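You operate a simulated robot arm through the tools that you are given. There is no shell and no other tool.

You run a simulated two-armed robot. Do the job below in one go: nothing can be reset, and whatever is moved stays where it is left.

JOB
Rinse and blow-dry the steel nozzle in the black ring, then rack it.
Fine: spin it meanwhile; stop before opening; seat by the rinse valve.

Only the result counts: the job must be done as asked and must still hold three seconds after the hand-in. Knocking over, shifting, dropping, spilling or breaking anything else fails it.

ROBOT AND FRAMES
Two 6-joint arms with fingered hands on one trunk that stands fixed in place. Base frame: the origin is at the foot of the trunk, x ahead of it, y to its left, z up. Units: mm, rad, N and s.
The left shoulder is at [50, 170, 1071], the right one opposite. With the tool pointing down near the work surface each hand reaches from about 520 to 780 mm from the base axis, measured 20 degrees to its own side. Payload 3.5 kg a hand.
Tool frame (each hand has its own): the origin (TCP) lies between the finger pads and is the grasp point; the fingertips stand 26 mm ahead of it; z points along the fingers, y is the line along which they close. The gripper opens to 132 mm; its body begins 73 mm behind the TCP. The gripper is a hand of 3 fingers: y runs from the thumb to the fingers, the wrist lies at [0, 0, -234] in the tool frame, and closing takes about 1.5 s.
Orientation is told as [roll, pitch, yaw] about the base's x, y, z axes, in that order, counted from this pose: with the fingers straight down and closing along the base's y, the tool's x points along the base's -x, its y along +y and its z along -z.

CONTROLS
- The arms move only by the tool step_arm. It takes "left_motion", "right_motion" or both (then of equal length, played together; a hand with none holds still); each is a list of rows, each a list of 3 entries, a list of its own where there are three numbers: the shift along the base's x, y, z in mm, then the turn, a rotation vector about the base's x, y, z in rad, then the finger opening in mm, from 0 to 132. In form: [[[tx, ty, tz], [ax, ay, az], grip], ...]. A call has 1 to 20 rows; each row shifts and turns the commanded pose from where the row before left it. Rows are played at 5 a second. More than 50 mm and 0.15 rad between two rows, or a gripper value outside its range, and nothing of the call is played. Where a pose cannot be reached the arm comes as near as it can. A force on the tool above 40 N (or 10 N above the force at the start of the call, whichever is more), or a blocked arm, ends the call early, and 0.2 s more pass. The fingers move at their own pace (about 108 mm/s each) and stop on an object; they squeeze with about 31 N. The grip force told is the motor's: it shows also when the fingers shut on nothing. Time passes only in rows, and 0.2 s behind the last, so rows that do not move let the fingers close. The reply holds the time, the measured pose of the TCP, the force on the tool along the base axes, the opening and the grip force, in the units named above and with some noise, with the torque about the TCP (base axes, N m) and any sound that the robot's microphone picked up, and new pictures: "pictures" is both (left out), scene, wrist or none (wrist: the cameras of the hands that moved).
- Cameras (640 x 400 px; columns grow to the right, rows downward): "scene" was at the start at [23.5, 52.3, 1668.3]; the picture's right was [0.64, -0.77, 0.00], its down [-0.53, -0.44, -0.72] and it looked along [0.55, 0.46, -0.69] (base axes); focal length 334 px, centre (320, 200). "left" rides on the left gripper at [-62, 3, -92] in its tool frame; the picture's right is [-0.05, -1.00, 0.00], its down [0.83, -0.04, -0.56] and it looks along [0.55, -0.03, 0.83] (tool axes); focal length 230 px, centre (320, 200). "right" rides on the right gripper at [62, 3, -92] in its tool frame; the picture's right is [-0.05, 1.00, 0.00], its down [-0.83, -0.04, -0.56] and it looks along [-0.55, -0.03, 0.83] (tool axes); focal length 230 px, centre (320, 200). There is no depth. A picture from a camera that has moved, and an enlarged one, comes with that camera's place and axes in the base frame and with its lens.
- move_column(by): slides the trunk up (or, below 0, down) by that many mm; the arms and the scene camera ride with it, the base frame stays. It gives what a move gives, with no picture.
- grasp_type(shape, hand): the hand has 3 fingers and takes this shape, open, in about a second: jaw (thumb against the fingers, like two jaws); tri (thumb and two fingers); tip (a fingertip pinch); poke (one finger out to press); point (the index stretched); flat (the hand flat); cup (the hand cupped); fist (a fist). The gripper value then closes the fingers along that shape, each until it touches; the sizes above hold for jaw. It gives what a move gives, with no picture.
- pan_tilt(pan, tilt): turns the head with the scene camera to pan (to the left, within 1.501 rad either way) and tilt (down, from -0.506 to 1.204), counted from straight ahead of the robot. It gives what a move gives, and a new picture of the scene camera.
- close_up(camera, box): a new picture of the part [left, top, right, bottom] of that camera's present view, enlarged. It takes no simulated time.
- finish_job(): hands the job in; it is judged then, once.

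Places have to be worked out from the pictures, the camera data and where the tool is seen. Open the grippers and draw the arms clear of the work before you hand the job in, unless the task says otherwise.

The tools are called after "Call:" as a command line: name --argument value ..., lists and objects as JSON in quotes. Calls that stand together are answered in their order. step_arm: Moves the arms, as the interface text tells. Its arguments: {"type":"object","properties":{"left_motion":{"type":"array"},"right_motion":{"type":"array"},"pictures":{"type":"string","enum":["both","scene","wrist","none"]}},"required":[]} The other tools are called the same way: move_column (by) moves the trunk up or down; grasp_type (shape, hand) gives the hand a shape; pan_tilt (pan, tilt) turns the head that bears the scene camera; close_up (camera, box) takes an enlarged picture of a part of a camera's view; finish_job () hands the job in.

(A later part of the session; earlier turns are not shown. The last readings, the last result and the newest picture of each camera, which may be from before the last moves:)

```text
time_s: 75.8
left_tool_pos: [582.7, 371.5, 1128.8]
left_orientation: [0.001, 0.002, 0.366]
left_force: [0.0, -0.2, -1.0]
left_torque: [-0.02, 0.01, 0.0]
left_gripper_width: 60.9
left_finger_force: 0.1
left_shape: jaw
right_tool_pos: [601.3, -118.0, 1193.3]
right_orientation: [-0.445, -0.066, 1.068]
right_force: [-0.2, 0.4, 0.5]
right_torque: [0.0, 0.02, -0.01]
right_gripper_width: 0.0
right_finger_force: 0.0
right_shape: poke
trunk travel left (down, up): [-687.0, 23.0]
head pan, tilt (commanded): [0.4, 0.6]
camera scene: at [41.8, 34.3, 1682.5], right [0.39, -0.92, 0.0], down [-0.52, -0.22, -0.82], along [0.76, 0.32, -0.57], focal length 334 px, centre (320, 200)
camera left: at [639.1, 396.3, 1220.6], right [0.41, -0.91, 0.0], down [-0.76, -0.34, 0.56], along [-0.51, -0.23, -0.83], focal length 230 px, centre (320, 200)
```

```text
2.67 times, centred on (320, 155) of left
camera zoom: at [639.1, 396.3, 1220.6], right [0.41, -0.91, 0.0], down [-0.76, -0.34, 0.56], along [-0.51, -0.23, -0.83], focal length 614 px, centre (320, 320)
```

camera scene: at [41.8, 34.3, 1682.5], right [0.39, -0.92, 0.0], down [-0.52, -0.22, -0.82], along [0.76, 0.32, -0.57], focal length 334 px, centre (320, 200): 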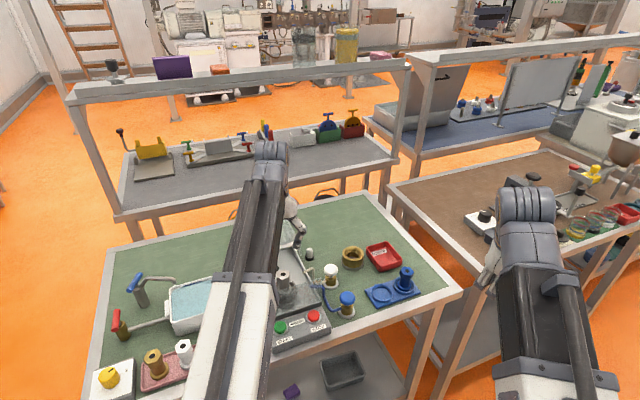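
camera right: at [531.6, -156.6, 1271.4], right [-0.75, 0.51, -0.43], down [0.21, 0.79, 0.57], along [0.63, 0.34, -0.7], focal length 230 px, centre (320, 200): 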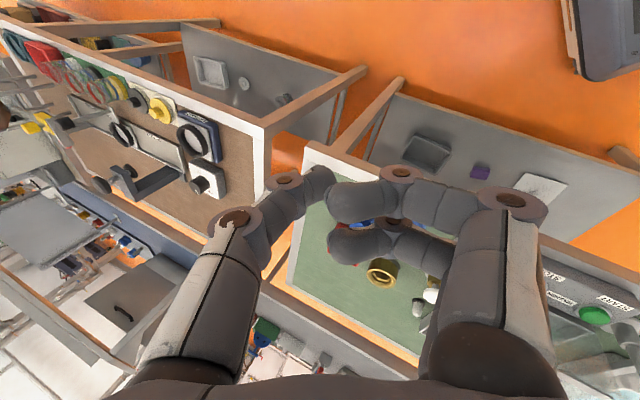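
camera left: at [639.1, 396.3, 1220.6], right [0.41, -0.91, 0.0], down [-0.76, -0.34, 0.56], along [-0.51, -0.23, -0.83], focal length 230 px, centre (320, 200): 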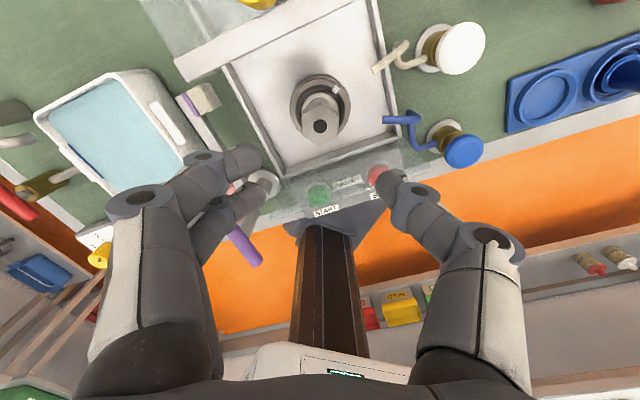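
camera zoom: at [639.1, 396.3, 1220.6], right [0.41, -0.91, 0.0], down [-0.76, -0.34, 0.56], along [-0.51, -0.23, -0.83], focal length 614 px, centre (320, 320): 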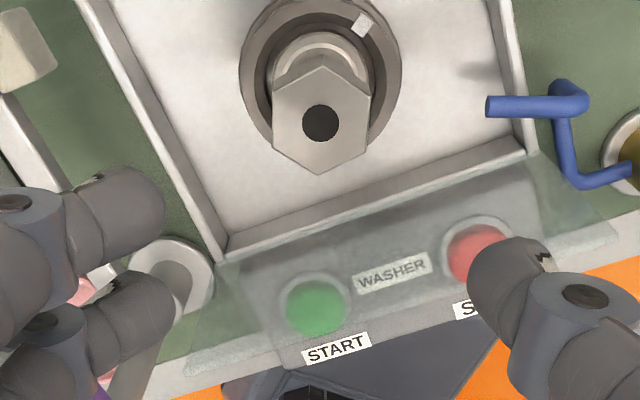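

The hex head is centred under the hand within a millimetre and its flats face the thumb and fingers. I descend 100 mm and check clearances.

Call:
step_arm --left_motion '[[[0, 0, -35], [0, 0, 0], 60], [[0, 0, -35], [0, 0, 0], 60], [[0, 0, -30], [0, 0, 0], 60], [[0, 0, 0], [0, 0, 0], 60]]' --pictures "both"

Call:
close_up --camera "scene" --box '[240, 200, 340, 330]'

```text
time_s: 76.8
left_tool_pos: [582.0, 369.3, 1028.7]
left_orientation: [0.0, 0.0, 0.367]
left_force: [-0.1, -0.1, 0.3]
left_torque: [-0.03, 0.0, 0.01]
left_gripper_width: 60.8
left_finger_force: 0.1
left_shape: jaw
right_tool_pos: [601.1, -119.9, 1193.8]
right_orientation: [-0.445, -0.066, 1.069]
right_force: [-0.7, 0.1, 0.2]
right_torque: [0.0, -0.02, 0.03]
right_gripper_width: 0.0
right_finger_force: 0.0
right_shape: poke
trunk travel left (down, up): [-687.0, 23.0]
head pan, tilt (commanded): [0.4, 0.6]
camera scene: at [41.7, 34.2, 1682.6], right [0.39, -0.92, 0.0], down [-0.52, -0.22, -0.83], along [0.76, 0.32, -0.56], focal length 334 px, centre (320, 200)
camera left: at [638.8, 393.9, 1121.4], right [0.41, -0.91, 0.0], down [-0.76, -0.34, 0.56], along [-0.51, -0.23, -0.83], focal length 230 px, centre (320, 200)
```

scene: 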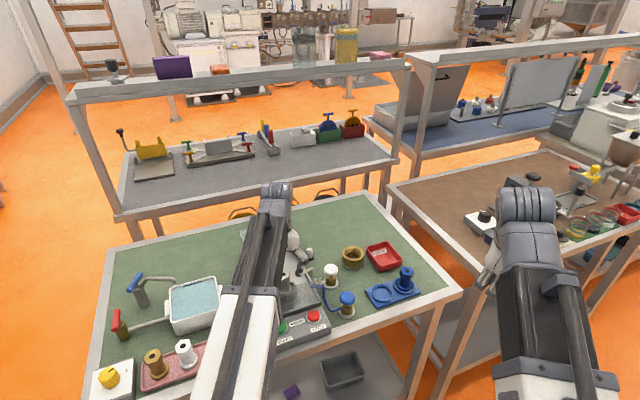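
left: 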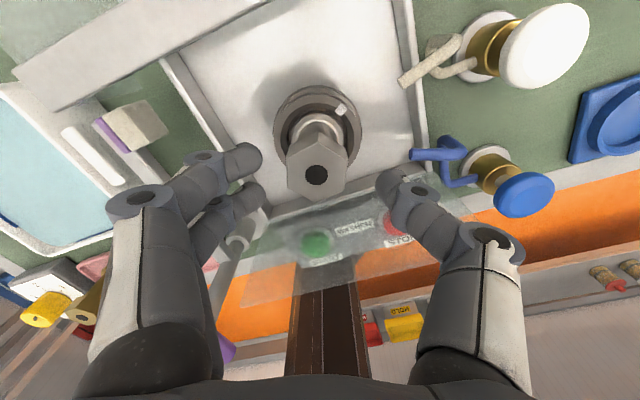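

```text
3.08 times, centred on (290, 265) of scene
camera zoom: at [41.7, 34.2, 1682.6], right [0.39, -0.92, 0.0], down [-0.52, -0.22, -0.83], along [0.76, 0.32, -0.56], focal length 1026 px, centre (412, 0)
```

zoom: 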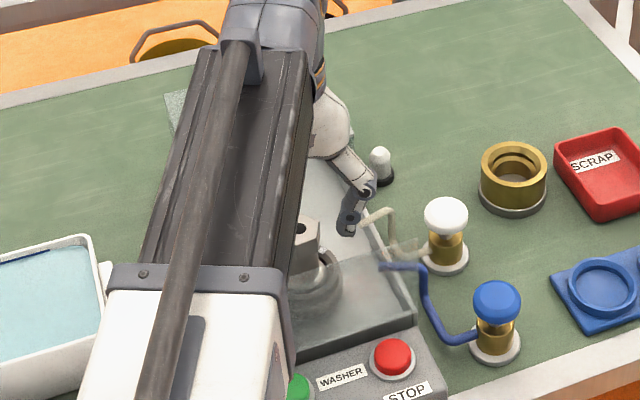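

The hex sits about 2 mm to one side, so I correct that and go down to TCP z ≈ 987, fingertips staying above the ring.

Call:
step_arm --left_motion '[[[-1, 2, -14], [0, 0, 0], 60], [[0, 0, -12], [0, 0, 0], 60], [[0, 0, -10], [0, 0, 0], 60], [[0, 0, -5], [0, 0, 0], 60], [[0, 0, 0], [0, 0, 0], 60]]' --pictures "wrist"

Call:
close_up --camera "left" --box '[200, 100, 440, 280]'

```text
time_s: 78.0
left_tool_pos: [581.1, 372.2, 988.1]
left_orientation: [0.001, -0.001, 0.369]
left_force: [0.1, 0.1, -1.5]
left_torque: [-0.03, 0.05, 0.0]
left_gripper_width: 60.8
left_finger_force: 0.1
left_shape: jaw
right_tool_pos: [601.0, -119.2, 1193.7]
right_orientation: [-0.444, -0.067, 1.068]
right_force: [1.0, -0.1, 0.0]
right_torque: [-0.01, -0.02, -0.01]
right_gripper_width: 0.0
right_finger_force: 0.0
right_shape: poke
trunk travel left (down, up): [-687.0, 23.0]
head pan, tilt (commanded): [0.4, 0.6]
camera left: at [637.5, 396.6, 1081.1], right [0.41, -0.91, 0.0], down [-0.76, -0.34, 0.56], along [-0.51, -0.23, -0.83], focal length 230 px, centre (320, 200)
```

left: 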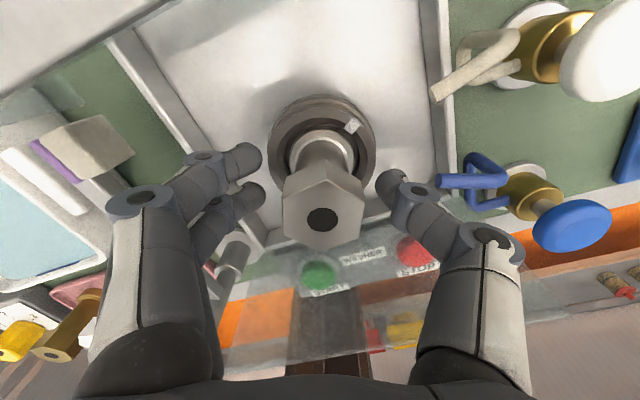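

```text
2.22 times, centred on (320, 190) of left
camera zoom: at [637.5, 396.6, 1081.1], right [0.41, -0.91, 0.0], down [-0.76, -0.34, 0.56], along [-0.51, -0.23, -0.83], focal length 511 px, centre (320, 222)
```

zoom: 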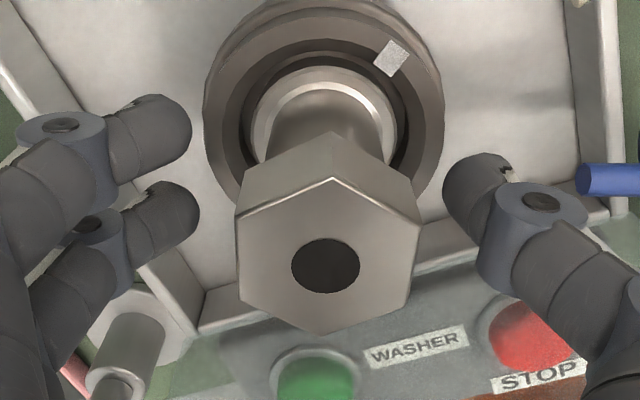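

Alignment check shows about 2 mm to correct; I shift that and close the fingers on the nozzle step by step.

Call:
step_arm --left_motion '[[[1.8, -1.2, 0], [0, 0, 0], 60], [[0, 0, 0], [0, 0, 0], 50], [[0, 0, 0], [0, 0, 0], 40], [[0, 0, 0], [0, 0, 0], 34], [[0, 0, 0], [0, 0, 0], 28], [[0, 0, 0], [0, 0, 0], 20], [[0, 0, 0], [0, 0, 0], 10], [[0, 0, 0], [0, 0, 0], 0], [[0, 0, 0], [0, 0, 0], 0], [[0, 0, 0], [0, 0, 0], 0]]' --pictures "wrist"

Call:
close_up --camera "left" --box '[200, 100, 440, 280]'

```text
time_s: 80.2
left_tool_pos: [582.9, 370.8, 988.6]
left_orientation: [0.001, 0.0, 0.369]
left_force: [0.6, 1.0, 0.1]
left_torque: [0.01, 0.0, 0.02]
left_gripper_width: 20.1
left_finger_force: 31.3
left_shape: jaw
right_tool_pos: [600.7, -117.8, 1193.6]
right_orientation: [-0.446, -0.066, 1.067]
right_force: [0.5, -0.4, 0.2]
right_torque: [-0.01, 0.0, 0.0]
right_gripper_width: 0.0
right_finger_force: 0.1
right_shape: poke
trunk travel left (down, up): [-687.0, 23.0]
head pan, tilt (commanded): [0.4, 0.6]
camera left: at [639.5, 395.8, 1080.8], right [0.41, -0.91, 0.0], down [-0.76, -0.34, 0.56], along [-0.51, -0.23, -0.83], focal length 230 px, centre (320, 200)
```

left: 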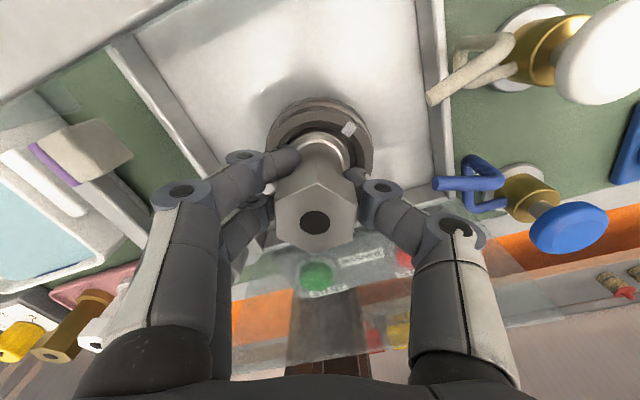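

```text
2.22 times, centred on (320, 190) of left
camera zoom: at [639.5, 395.8, 1080.8], right [0.41, -0.91, 0.0], down [-0.76, -0.34, 0.56], along [-0.51, -0.23, -0.83], focal length 511 px, centre (320, 222)
```

zoom: 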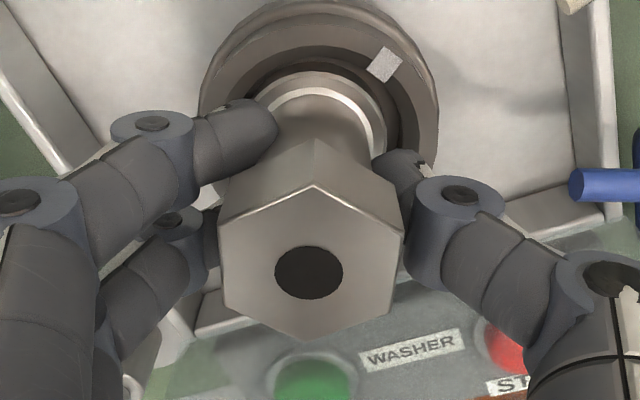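

The fingertips hold the stem just under the hex head with 31 N. I lift gently by 12 mm and check the force.

Call:
step_arm --left_motion '[[[0, 0, 3], [0, 0, 0], 0], [[0, 0, 3], [0, 0, 0], 0], [[0, 0, 3], [0, 0, 0], 0], [[0, 0, 3], [0, 0, 0], 0], [[0, 0, 0], [0, 0, 0], 0]]' --pictures "wrist"

Call:
close_up --camera "left" --box '[200, 80, 440, 260]'

```text
time_s: 81.4
left_tool_pos: [583.5, 371.0, 1000.0]
left_orientation: [0.001, 0.0, 0.368]
left_force: [-0.7, 0.1, -1.8]
left_torque: [0.02, 0.03, 0.0]
left_gripper_width: 20.1
left_finger_force: 31.2
left_shape: jaw
right_tool_pos: [599.9, -118.5, 1193.8]
right_orientation: [-0.446, -0.065, 1.068]
right_force: [0.4, 0.4, -0.5]
right_torque: [0.02, 0.01, -0.01]
right_gripper_width: 0.0
right_finger_force: 0.0
right_shape: poke
trunk travel left (down, up): [-687.0, 23.0]
head pan, tilt (commanded): [0.4, 0.6]
camera left: at [639.5, 395.4, 1092.6], right [0.41, -0.91, 0.0], down [-0.76, -0.34, 0.56], along [-0.51, -0.23, -0.83], focal length 230 px, centre (320, 200)
```

left: 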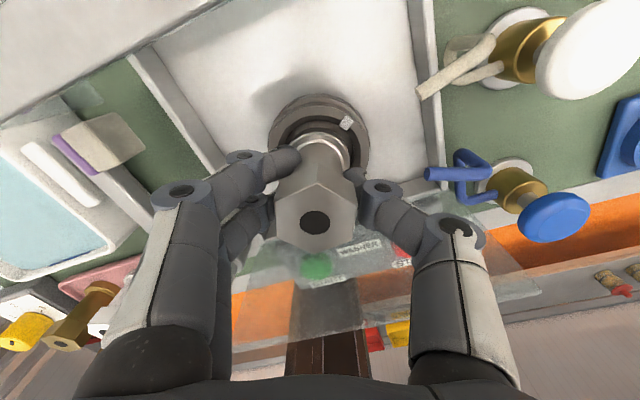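

```text
2.22 times, centred on (320, 170) of left
camera zoom: at [639.5, 395.4, 1092.6], right [0.41, -0.91, 0.0], down [-0.76, -0.34, 0.56], along [-0.51, -0.23, -0.83], focal length 511 px, centre (320, 267)
```

zoom: 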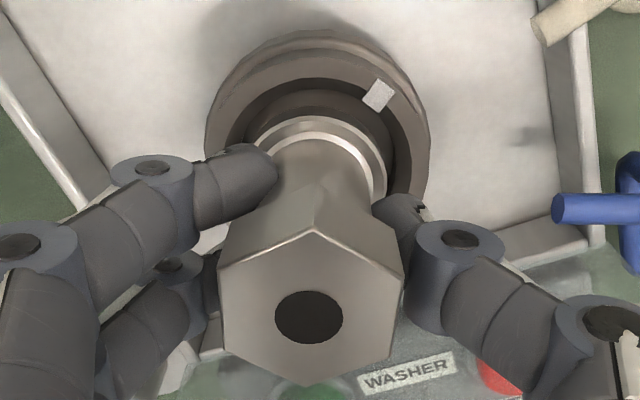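

The nozzle comes up freely with the hand (about 2 N). I lift it straight up to a safe height, and move the right hand farther off meanwhile.

Call:
step_arm --left_motion '[[[0, 0, 20], [0, 0, 0], 0], [[0, 0, 30], [0, 0, 0], 0], [[0, 0, 40], [0, 0, 0], 0], [[0, 0, 40], [0, 0, 0], 0], [[0, 0, 0], [0, 0, 0], 0]]' --right_motion '[[[0, -20, 0], [0, 0, -0.05], 0], [[0, -20, 0], [0, 0, -0.05], 0], [[0, -20, 0], [0, 0, -0.05], 0], [[0, -20, 0], [0, 0, -0.05], 0], [[0, 0, 0], [0, 0, 0], 0]]' --pictures "both"

Call:
close_up --camera "scene" --box '[230, 180, 350, 330]'

```text
time_s: 82.6
left_tool_pos: [582.6, 372.2, 1129.0]
left_orientation: [-0.001, 0.001, 0.369]
left_force: [1.1, 0.3, -1.3]
left_torque: [-0.02, 0.0, 0.01]
left_gripper_width: 20.5
left_finger_force: 31.0
left_shape: jaw
right_tool_pos: [604.6, -198.3, 1192.6]
right_orientation: [-0.444, -0.067, 0.868]
right_force: [-0.4, -0.8, 0.6]
right_torque: [0.03, 0.01, 0.03]
right_gripper_width: 0.0
right_finger_force: 0.0
right_shape: poke
trunk travel left (down, up): [-687.0, 23.0]
head pan, tilt (commanded): [0.4, 0.6]
camera scene: at [41.9, 34.5, 1682.5], right [0.39, -0.92, 0.0], down [-0.52, -0.22, -0.82], along [0.76, 0.32, -0.57], focal length 334 px, centre (320, 200)
camera right: at [527.7, -221.4, 1271.3], right [-0.64, 0.64, -0.43], down [0.36, 0.74, 0.57], along [0.68, 0.21, -0.7], focal length 230 px, centre (320, 200)
camera left: at [639.2, 396.7, 1222.3], right [0.41, -0.91, 0.0], down [-0.76, -0.34, 0.56], along [-0.51, -0.23, -0.83], focal length 230 px, centre (320, 200)
```

scene: 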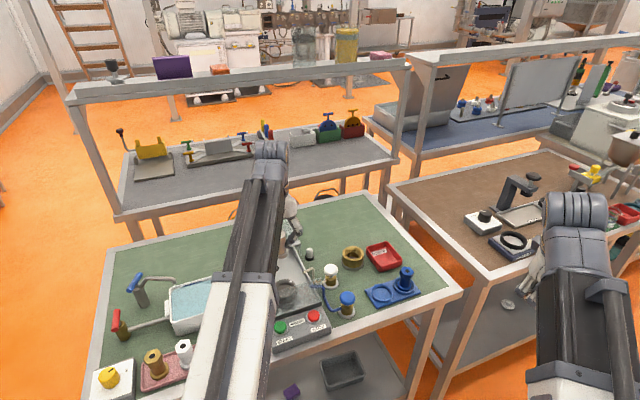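
right: 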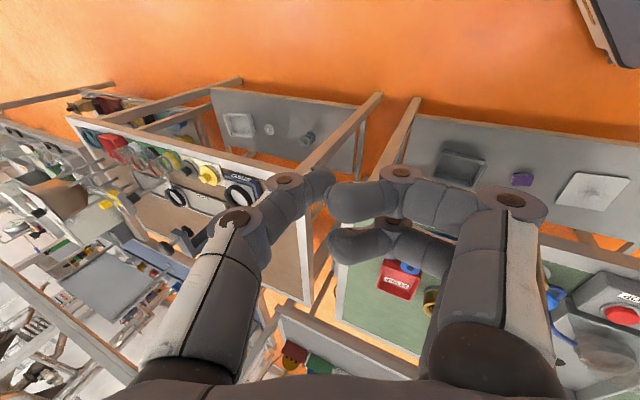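
left: 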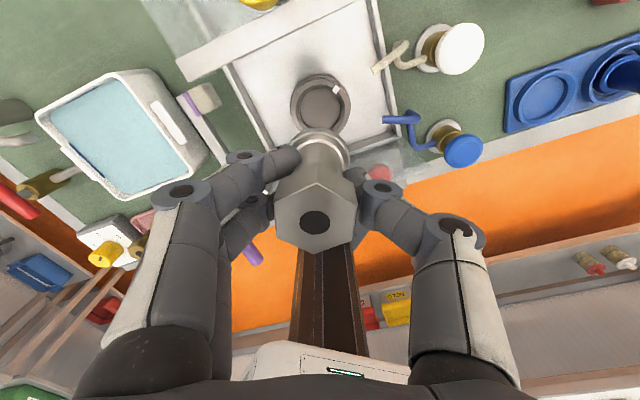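

```text
2.67 times, centred on (290, 255) of scene
camera zoom: at [41.9, 34.5, 1682.5], right [0.39, -0.92, 0.0], down [-0.52, -0.22, -0.82], along [0.76, 0.32, -0.57], focal length 890 px, centre (400, 53)
```

zoom: 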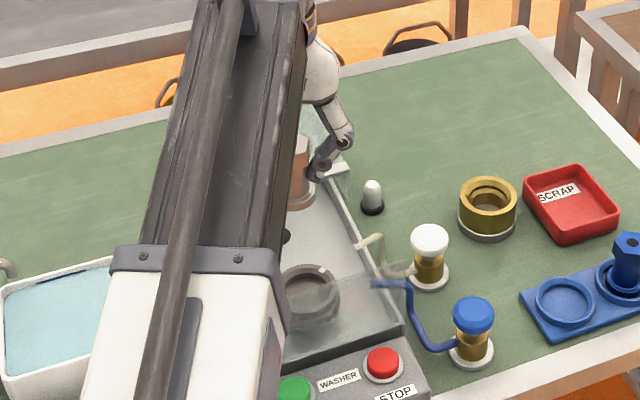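

The steel nozzle is out and the black ring is empty. I carry it high over to the empty rack seat next to the blue rinse valve at about [710, 121], turning the hand so thumb and fingers won't touch the blue nozzle.

Call:
step_arm --left_motion '[[[16, -31.3, 0], [0, 0, -0.145], 0], [[16, -31.3, 0], [0, 0, -0.145], 0], [[16, -31.3, 0], [0, 0, -0.145], 0], [[16, -31.3, 0], [0, 0, -0.145], 0], [[16, -31.3, 0], [0, 0, -0.145], 0], [[16, -31.3, 0], [0, 0, -0.145], 0], [[16, -31.3, 0], [0, 0, -0.145], 0], [[16, -31.3, 0], [0, 0, -0.145], 0], [[0, 0, 0], [0, 0, 0], 0]]' --pictures "both"

Call:
close_up --camera "scene" --box '[310, 180, 450, 330]'

Call:
close_up --camera "left" --box '[220, 60, 420, 240]'

```text
time_s: 84.6
left_tool_pos: [713.5, 119.4, 1130.1]
left_orientation: [0.001, 0.001, -0.793]
left_force: [0.2, 0.5, -2.1]
left_torque: [-0.01, -0.03, 0.02]
left_gripper_width: 19.8
left_finger_force: 31.0
left_shape: jaw
right_tool_pos: [602.5, -199.0, 1193.8]
right_orientation: [-0.444, -0.066, 0.87]
right_force: [0.1, 0.0, -1.1]
right_torque: [-0.01, 0.0, 0.02]
right_gripper_width: 0.1
right_finger_force: 0.0
right_shape: poke
trunk travel left (down, up): [-687.0, 23.0]
head pan, tilt (commanded): [0.4, 0.6]
camera scene: at [41.8, 34.4, 1682.5], right [0.39, -0.92, 0.0], down [-0.52, -0.22, -0.82], along [0.76, 0.32, -0.57], focal length 334 px, centre (320, 200)
camera left: at [758.2, 77.7, 1222.1], right [-0.68, -0.74, 0.0], down [-0.61, 0.56, 0.56], along [-0.41, 0.38, -0.83], focal length 230 px, centre (320, 200)
```

scene: 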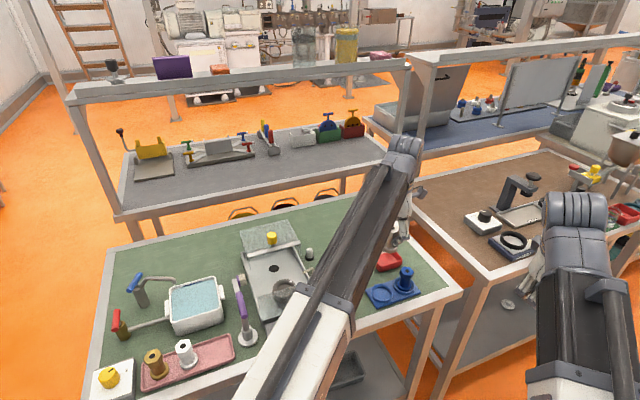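
left: 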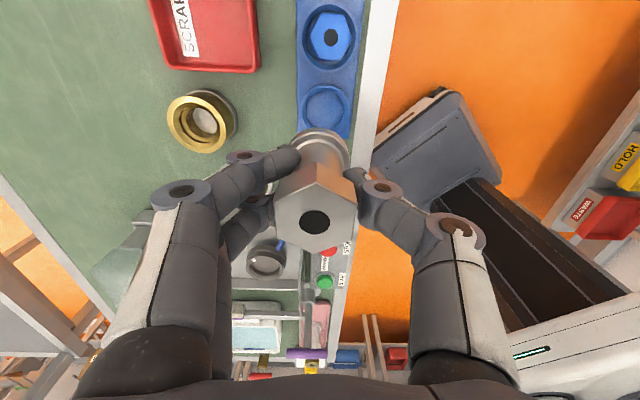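

```text
2.67 times, centred on (380, 255) of scene
camera zoom: at [41.8, 34.4, 1682.5], right [0.39, -0.92, 0.0], down [-0.52, -0.22, -0.82], along [0.76, 0.32, -0.57], focal length 890 px, centre (160, 53)
```

zoom: 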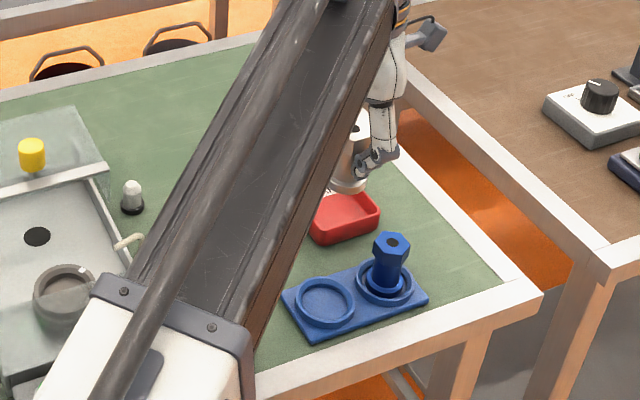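

```text
2.22 times, centred on (320, 150) of left
camera zoom: at [758.2, 77.7, 1222.1], right [-0.68, -0.74, 0.0], down [-0.61, 0.56, 0.56], along [-0.41, 0.38, -0.83], focal length 511 px, centre (320, 311)
```

zoom: 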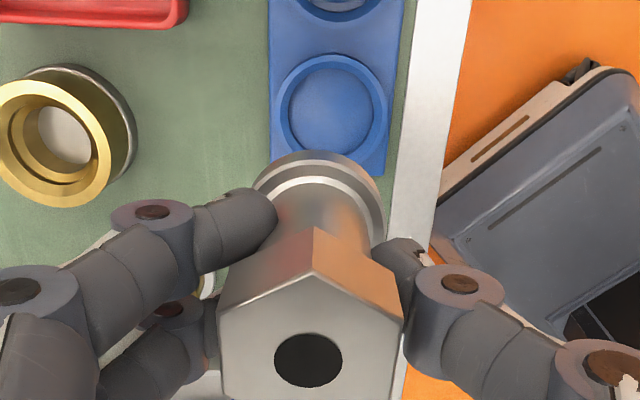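

The empty seat shows in the wrist view at about [706, 117], rim z ≈ 917; my tool axis is 7 mm off. I correct and lower to TCP z ≈ 1030 (nozzle foot about 60 mm above the rim), then re-measure.

Call:
step_arm --left_motion '[[[-7, -2, 0], [0, 0, 0], 0], [[0, 0, -35], [0, 0, 0], 0], [[0, 0, -35], [0, 0, 0], 0], [[0, 0, -30], [0, 0, 0], 0], [[0, 0, 0], [0, 0, 0], 0]]' --pictures "both"

Call:
close_up --camera "left" --box '[220, 20, 420, 200]'

Call:
close_up --camera "scene" --box '[340, 220, 440, 320]'

```text
time_s: 85.8
left_tool_pos: [704.3, 117.5, 1029.9]
left_orientation: [-0.002, 0.001, -0.795]
left_force: [-0.9, -0.3, -0.8]
left_torque: [0.02, 0.02, -0.01]
left_gripper_width: 19.9
left_finger_force: 31.5
left_shape: jaw
right_tool_pos: [604.4, -198.4, 1191.8]
right_orientation: [-0.446, -0.066, 0.869]
right_force: [0.9, -0.1, -0.7]
right_torque: [0.01, 0.0, -0.01]
right_gripper_width: 0.1
right_finger_force: 0.0
right_shape: poke
trunk travel left (down, up): [-687.0, 23.0]
head pan, tilt (commanded): [0.4, 0.6]
camera scene: at [41.9, 34.2, 1682.6], right [0.39, -0.92, 0.0], down [-0.52, -0.22, -0.82], along [0.76, 0.32, -0.57], focal length 334 px, centre (320, 200)
camera left: at [750.5, 75.8, 1122.0], right [-0.67, -0.74, 0.0], down [-0.61, 0.56, 0.56], along [-0.41, 0.37, -0.83], focal length 230 px, centre (320, 200)
```

scene: 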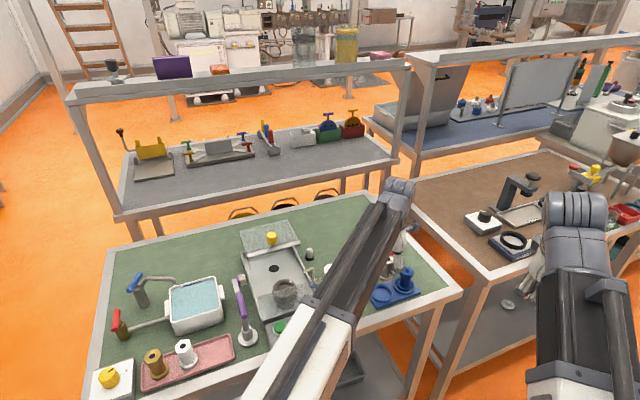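
left: 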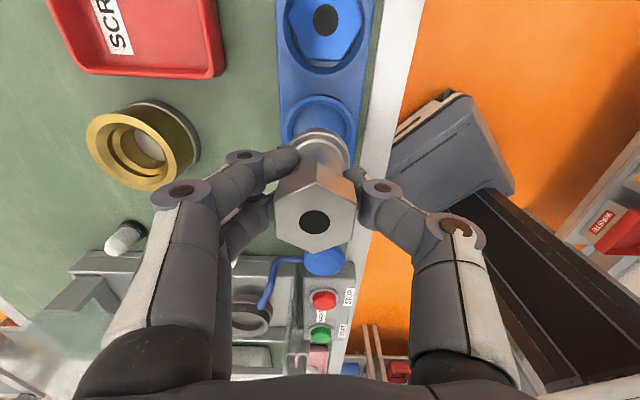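

```text
2.22 times, centred on (320, 110) of left
camera zoom: at [750.5, 75.8, 1122.0], right [-0.67, -0.74, 0.0], down [-0.61, 0.56, 0.56], along [-0.41, 0.37, -0.83], focal length 511 px, centre (320, 400)
```

zoom: 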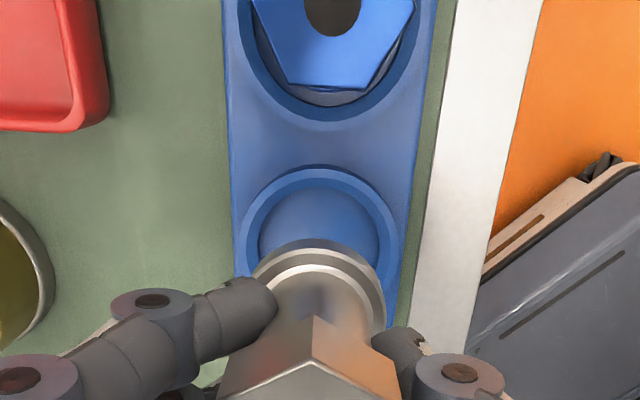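

```text
4.00 times, centred on (390, 270) of scene
camera zoom: at [41.9, 34.2, 1682.6], right [0.39, -0.92, 0.0], down [-0.52, -0.22, -0.82], along [0.76, 0.32, -0.57], focal length 1334 px, centre (40, -80)
```

zoom: 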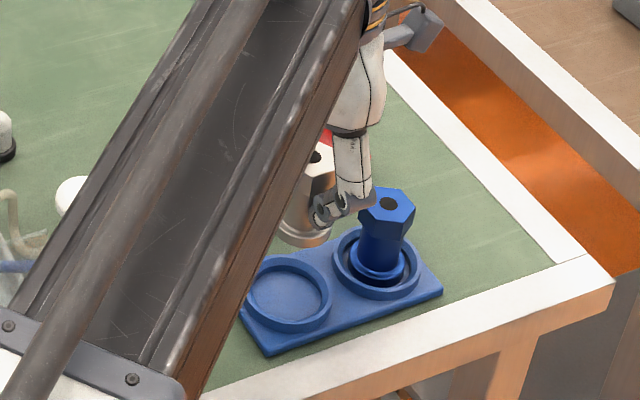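

The wrist view says the tool axis is within about 1 mm of the seat centre. I zoom the scene camera on the nozzle foot and the seat for a cross-check.

Call:
close_up --camera "scene" --box '[395, 255, 435, 285]'

Call:
close_up --camera "scene" --box '[365, 245, 425, 305]'

Call:
close_up --camera "left" --box '[270, 60, 380, 160]'

```text
13.33 times, centred on (415, 270) of scene
camera zoom: at [41.9, 34.2, 1682.6], right [0.39, -0.92, 0.0], down [-0.52, -0.22, -0.82], along [0.76, 0.32, -0.57], focal length 4448 px, centre (-947, -733)
```

zoom: 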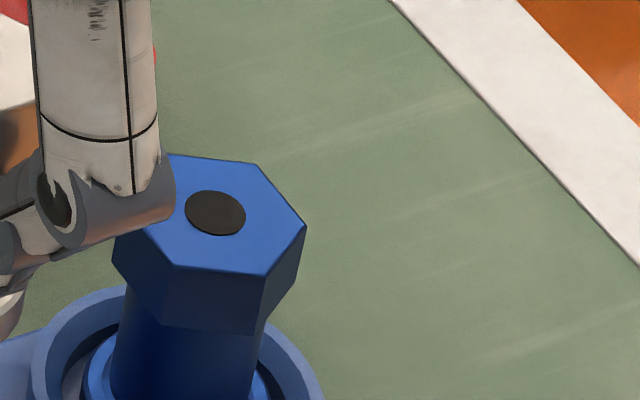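

```text
6.67 times, centred on (395, 275) of scene
camera zoom: at [41.9, 34.2, 1682.6], right [0.39, -0.92, 0.0], down [-0.52, -0.22, -0.82], along [0.76, 0.32, -0.57], focal length 2224 px, centre (-180, -300)
```

zoom: 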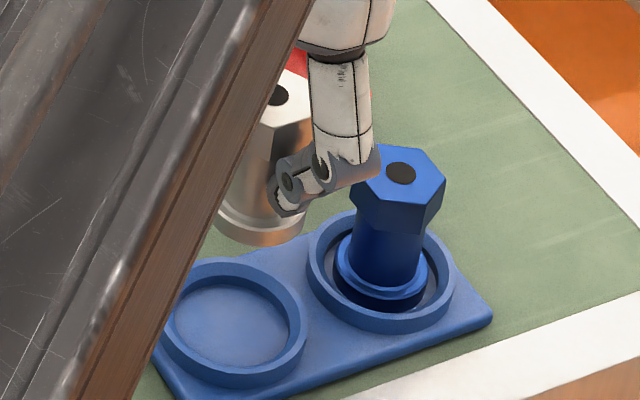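

```text
4.00 times, centred on (325, 110) of left
camera zoom: at [750.5, 75.8, 1122.0], right [-0.67, -0.74, 0.0], down [-0.61, 0.56, 0.56], along [-0.41, 0.37, -0.83], focal length 920 px, centre (300, 560)
```

zoom: 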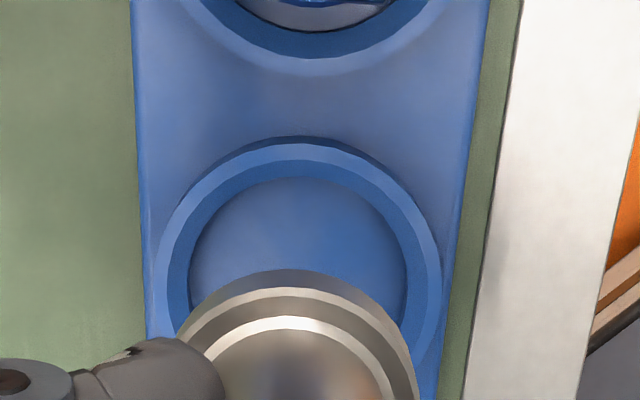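

Combining both views, the nozzle must shift about [-2, +2] to centre in the seat (48 mm wide for a 40 mm foot). I shift and lower to TCP z ≈ 985, just above the rim.

Call:
step_arm --left_motion '[[[-2, 2.2, 0], [0, 0, 0], 0], [[0, 0, -20], [0, 0, 0], 0], [[0, 0, -15], [0, 0, 0], 0], [[0, 0, -10], [0, 0, 0], 0], [[0, 0, 0], [0, 0, 0], 0]]' --pictures "both"

Call:
close_up --camera "left" --box '[260, 60, 380, 180]'

Call:
close_up --camera "scene" --box '[365, 245, 425, 305]'

```text
time_s: 87.0
left_tool_pos: [701.9, 120.2, 986.2]
left_orientation: [0.0, 0.0, -0.792]
left_force: [-0.1, -0.4, -1.4]
left_torque: [-0.01, -0.02, 0.0]
left_gripper_width: 20.1
left_finger_force: 30.9
left_shape: jaw
right_tool_pos: [604.2, -197.8, 1193.3]
right_orientation: [-0.445, -0.065, 0.87]
right_force: [-0.7, -0.2, 0.3]
right_torque: [-0.02, 0.01, -0.02]
right_gripper_width: 0.0
right_finger_force: 0.0
right_shape: poke
trunk travel left (down, up): [-687.0, 23.0]
head pan, tilt (commanded): [0.4, 0.6]
camera scene: at [41.9, 34.2, 1682.5], right [0.39, -0.92, 0.0], down [-0.52, -0.22, -0.82], along [0.76, 0.32, -0.57], focal length 334 px, centre (320, 200)
camera left: at [747.1, 77.7, 1077.7], right [-0.67, -0.74, 0.0], down [-0.61, 0.56, 0.56], along [-0.41, 0.37, -0.83], focal length 230 px, centre (320, 200)
```

scene: 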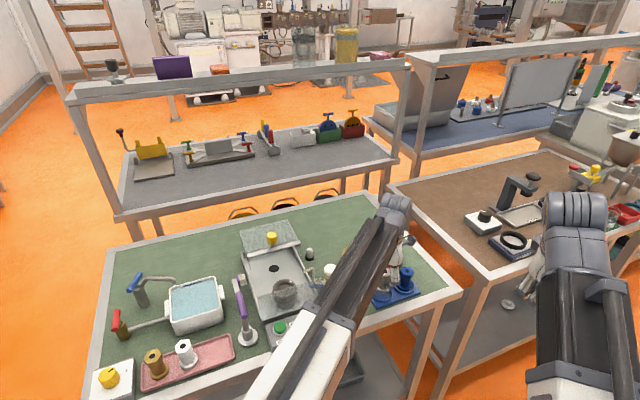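
left: 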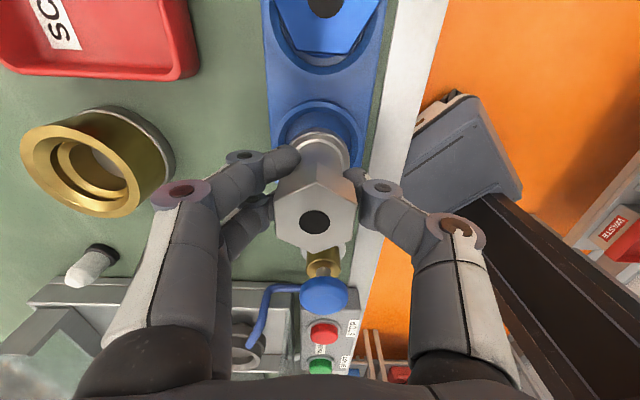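

```text
3.33 times, centred on (320, 120) of left
camera zoom: at [747.1, 77.7, 1077.7], right [-0.67, -0.74, 0.0], down [-0.61, 0.56, 0.56], along [-0.41, 0.37, -0.83], focal length 767 px, centre (320, 467)
```

zoom: 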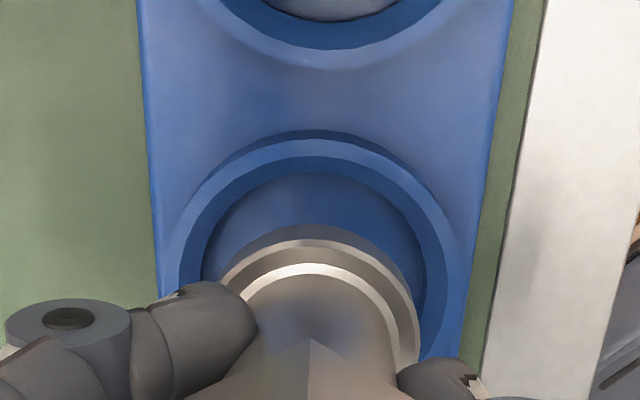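

```text
6.67 times, centred on (395, 275) of scene
camera zoom: at [41.9, 34.2, 1682.5], right [0.39, -0.92, 0.0], down [-0.52, -0.22, -0.82], along [0.76, 0.32, -0.57], focal length 2224 px, centre (-180, -300)
```

zoom: 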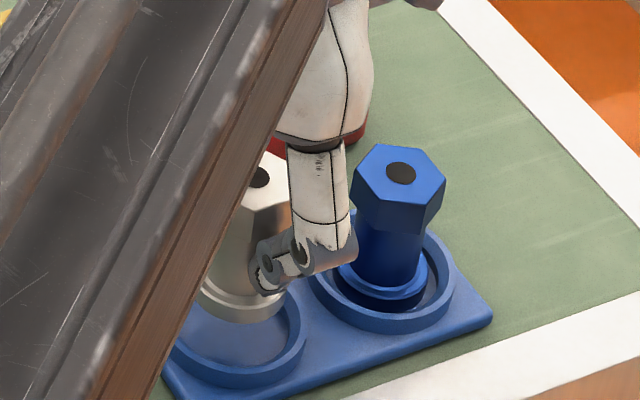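

The foot is now just above the rim and nearly centred (remaining offset about 1 mm). I nudge it and lower 20 mm in small steps.

Call:
step_arm --left_motion '[[[0.3, 1.2, 0], [0, 0, 0], 0], [[0, 0, -4], [0, 0, 0], 0], [[0, 0, -4], [0, 0, 0], 0], [[0, 0, -4], [0, 0, 0], 0], [[0, 0, -4], [0, 0, 0], 0], [[0, 0, -2], [0, 0, 0], 0], [[0, 0, 0], [0, 0, 0], 0]]' --pictures "wrist"

Call:
close_up --camera "left" --box '[260, 60, 380, 180]'

Call:
close_up --camera "scene" --box '[365, 245, 425, 305]'

```text
time_s: 88.6
left_tool_pos: [702.6, 122.7, 967.2]
left_orientation: [0.0, 0.0, -0.791]
left_force: [1.4, -0.1, -2.0]
left_torque: [-0.01, -0.01, 0.0]
left_gripper_width: 19.9
left_finger_force: 30.7
left_shape: jaw
right_tool_pos: [603.3, -198.5, 1193.4]
right_orientation: [-0.445, -0.066, 0.868]
right_force: [-0.4, 0.7, -0.5]
right_torque: [-0.02, 0.0, 0.01]
right_gripper_width: 0.1
right_finger_force: 0.0
right_shape: poke
trunk travel left (down, up): [-687.0, 23.0]
head pan, tilt (commanded): [0.4, 0.6]
camera left: at [748.1, 79.7, 1059.4], right [-0.67, -0.74, 0.0], down [-0.61, 0.56, 0.56], along [-0.41, 0.37, -0.83], focal length 230 px, centre (320, 200)
```

left: 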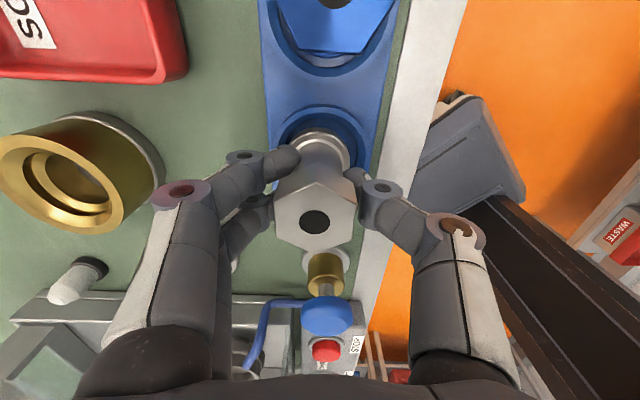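

```text
3.33 times, centred on (320, 120) of left
camera zoom: at [748.1, 79.7, 1059.4], right [-0.67, -0.74, 0.0], down [-0.61, 0.56, 0.56], along [-0.41, 0.37, -0.83], focal length 767 px, centre (320, 467)
```

zoom: 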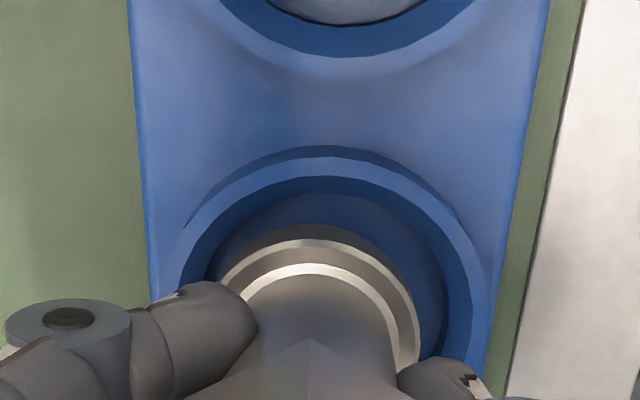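

```text
6.67 times, centred on (395, 275) of scene
camera zoom: at [41.9, 34.2, 1682.5], right [0.39, -0.92, 0.0], down [-0.52, -0.22, -0.82], along [0.76, 0.32, -0.57], focal length 2224 px, centre (-180, -300)
```

zoom: 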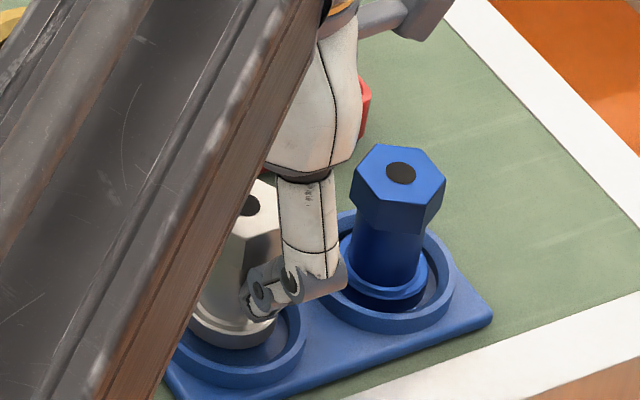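

The foot is inside the rim without contact; I shift 1 mm back towards centre and keep lowering in 2 mm steps until it touches.

Call:
step_arm --left_motion '[[[-0.4, -1, 0], [0, 0, 0], 0], [[0, 0, -2], [0, 0, 0], 0], [[0, 0, -2], [0, 0, 0], 0], [[0, 0, -1.5], [0, 0, 0], 0], [[0, 0, -1.5], [0, 0, 0], 0], [[0, 0, 0], [0, 0, 0], 0]]' --pictures "wrist"

Call:
close_up --camera "left" --box '[260, 60, 380, 180]'

Call:
close_up --camera "scene" --box '[365, 245, 425, 305]'

```text
time_s: 90.0
left_tool_pos: [702.0, 120.9, 959.6]
left_orientation: [-0.001, -0.001, -0.794]
left_force: [0.0, 1.3, -1.8]
left_torque: [0.03, 0.01, 0.04]
left_gripper_width: 20.0
left_finger_force: 30.5
left_shape: jaw
right_tool_pos: [602.7, -197.8, 1193.5]
right_orientation: [-0.446, -0.064, 0.869]
right_force: [0.1, -0.3, -0.1]
right_torque: [-0.02, 0.01, 0.01]
right_gripper_width: 0.0
right_finger_force: 0.2
right_shape: poke
trunk travel left (down, up): [-687.0, 23.0]
head pan, tilt (commanded): [0.4, 0.6]
camera left: at [746.8, 79.0, 1052.5], right [-0.67, -0.74, 0.0], down [-0.61, 0.56, 0.56], along [-0.41, 0.37, -0.83], focal length 230 px, centre (320, 200)
```

left: 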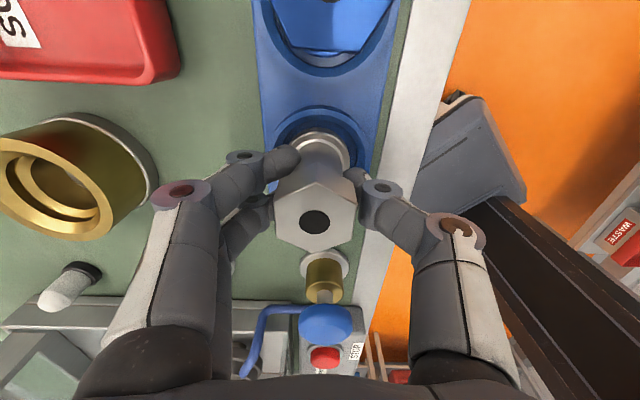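

```text
3.33 times, centred on (320, 120) of left
camera zoom: at [746.8, 79.0, 1052.5], right [-0.67, -0.74, 0.0], down [-0.61, 0.56, 0.56], along [-0.41, 0.37, -0.83], focal length 767 px, centre (320, 467)
```

zoom: 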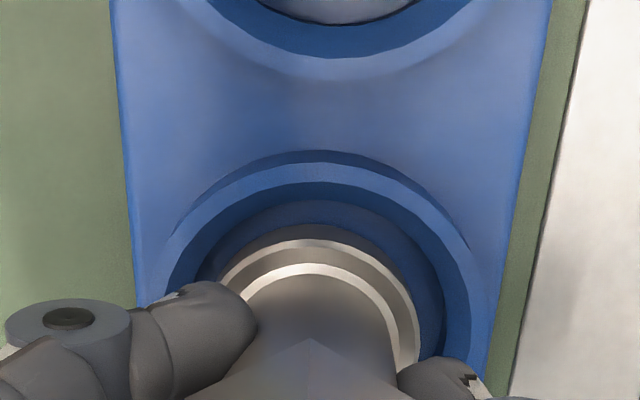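

```text
6.67 times, centred on (395, 275) of scene
camera zoom: at [41.9, 34.2, 1682.5], right [0.39, -0.92, 0.0], down [-0.52, -0.22, -0.82], along [0.76, 0.32, -0.57], focal length 2224 px, centre (-180, -300)
```

zoom: 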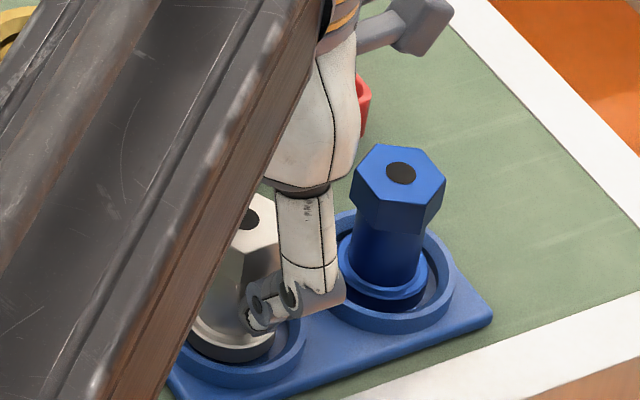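

Laterally it is now centred on the seat and still no contact. I continue down in 2 mm steps.

Call:
step_arm --left_motion '[[[0, 0, -1.5], [0, 0, 0], 0], [[0, 0, -1.5], [0, 0, 0], 0], [[0, 0, -1.5], [0, 0, 0], 0], [[0, 0, -1.5], [0, 0, 0], 0], [[0, 0, 0], [0, 0, 0], 0]]' --pictures "wrist"

Call:
close_up --camera "scene" --box '[365, 245, 425, 305]'

```text
time_s: 91.2
left_tool_pos: [700.9, 120.9, 957.2]
left_orientation: [0.001, -0.001, -0.791]
left_force: [1.4, 0.6, 20.0]
left_torque: [0.04, -0.1, -0.03]
left_gripper_width: 20.5
left_finger_force: 31.0
left_shape: jaw
right_tool_pos: [602.0, -198.0, 1194.2]
right_orientation: [-0.446, -0.069, 0.869]
right_force: [-0.3, 0.3, -1.7]
right_torque: [0.01, 0.02, 0.03]
right_gripper_width: 0.0
right_finger_force: 0.0
right_shape: poke
trunk travel left (down, up): [-687.0, 23.0]
head pan, tilt (commanded): [0.4, 0.6]
camera left: at [746.1, 79.0, 1049.5], right [-0.67, -0.74, 0.0], down [-0.62, 0.56, 0.55], along [-0.41, 0.37, -0.83], focal length 230 px, centre (320, 200)
```

left: 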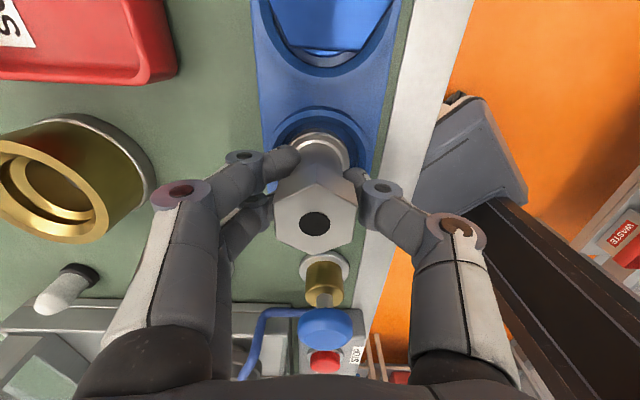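

```text
6.67 times, centred on (395, 275) of scene
camera zoom: at [39.8, 33.8, 1682.8], right [0.39, -0.92, 0.0], down [-0.52, -0.22, -0.83], along [0.76, 0.32, -0.56], focal length 2224 px, centre (-180, -300)
```

zoom: 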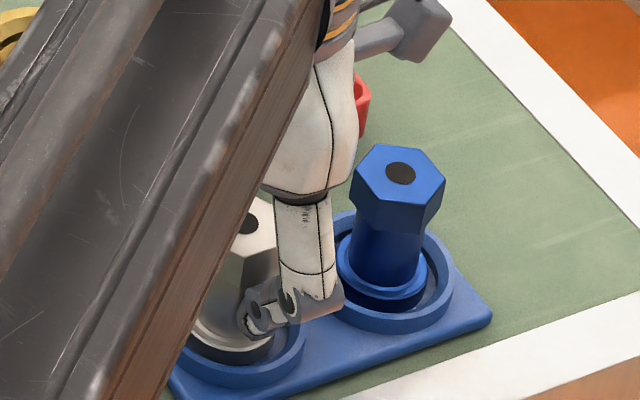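

It touched down at TCP z ≈ 957 with 20 N, the same depth as the blue nozzle's seating. I relieve the push, then open the fingers gently.

Call:
step_arm --left_motion '[[[0, 0, 1.5], [0, 0, 0], 0], [[0, 0, 1], [0, 0, 0], 0], [[0, 0, 0], [0, 0, 0], 0]]' --pictures "none"

```text
time_s: 92.0
left_tool_pos: [699.5, 121.7, 957.3]
left_orientation: [-0.001, 0.0, -0.791]
left_force: [3.9, 0.6, 13.9]
left_torque: [0.08, -0.14, -0.06]
left_gripper_width: 20.5
left_finger_force: 30.9
left_shape: jaw
right_tool_pos: [603.1, -198.9, 1193.2]
right_orientation: [-0.443, -0.068, 0.869]
right_force: [0.0, 0.6, -0.6]
right_torque: [0.01, 0.0, 0.0]
right_gripper_width: 0.0
right_finger_force: 0.1
right_shape: poke
trunk travel left (down, up): [-687.0, 23.0]
head pan, tilt (commanded): [0.4, 0.6]
```

There is still 14 N of push and a little sideways force, so I ease up another 2 mm.

Call:
step_arm --left_motion '[[[0, 0, 1], [0, 0, 0], 0], [[0.5, 0, 0.8], [0, 0, 0], 0], [[0, 0, 0], [0, 0, 0], 0]]' --pictures "wrist"

Call:
close_up --camera "left" --box '[240, 60, 400, 260]'

```text
time_s: 92.8
left_tool_pos: [701.3, 120.9, 957.6]
left_orientation: [-0.001, 0.002, -0.792]
left_force: [-0.4, -0.6, 0.7]
left_torque: [0.01, -0.02, 0.0]
left_gripper_width: 20.7
left_finger_force: 31.1
left_shape: jaw
right_tool_pos: [603.6, -197.6, 1193.1]
right_orientation: [-0.446, -0.068, 0.868]
right_force: [-0.3, -0.2, -0.3]
right_torque: [0.01, -0.01, 0.0]
right_gripper_width: 0.0
right_finger_force: 0.1
right_shape: poke
trunk travel left (down, up): [-687.0, 23.0]
head pan, tilt (commanded): [0.4, 0.6]
camera left: at [746.9, 79.3, 1050.4], right [-0.67, -0.74, 0.0], down [-0.61, 0.56, 0.56], along [-0.41, 0.37, -0.83], focal length 230 px, centre (320, 200)
```

left: 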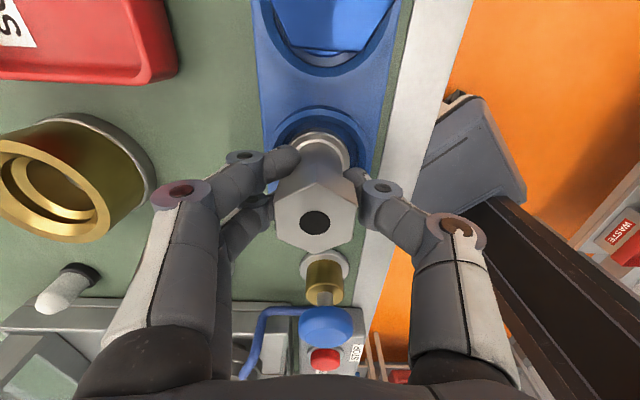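

```text
2.00 times, centred on (320, 160) of left
camera zoom: at [746.9, 79.3, 1050.4], right [-0.67, -0.74, 0.0], down [-0.61, 0.56, 0.56], along [-0.41, 0.37, -0.83], focal length 460 px, centre (320, 280)
```

zoom: 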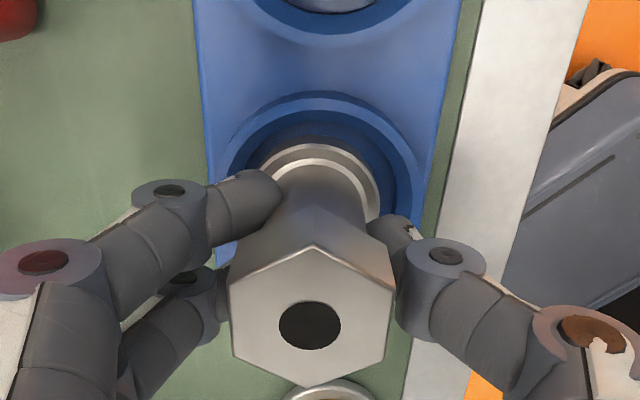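

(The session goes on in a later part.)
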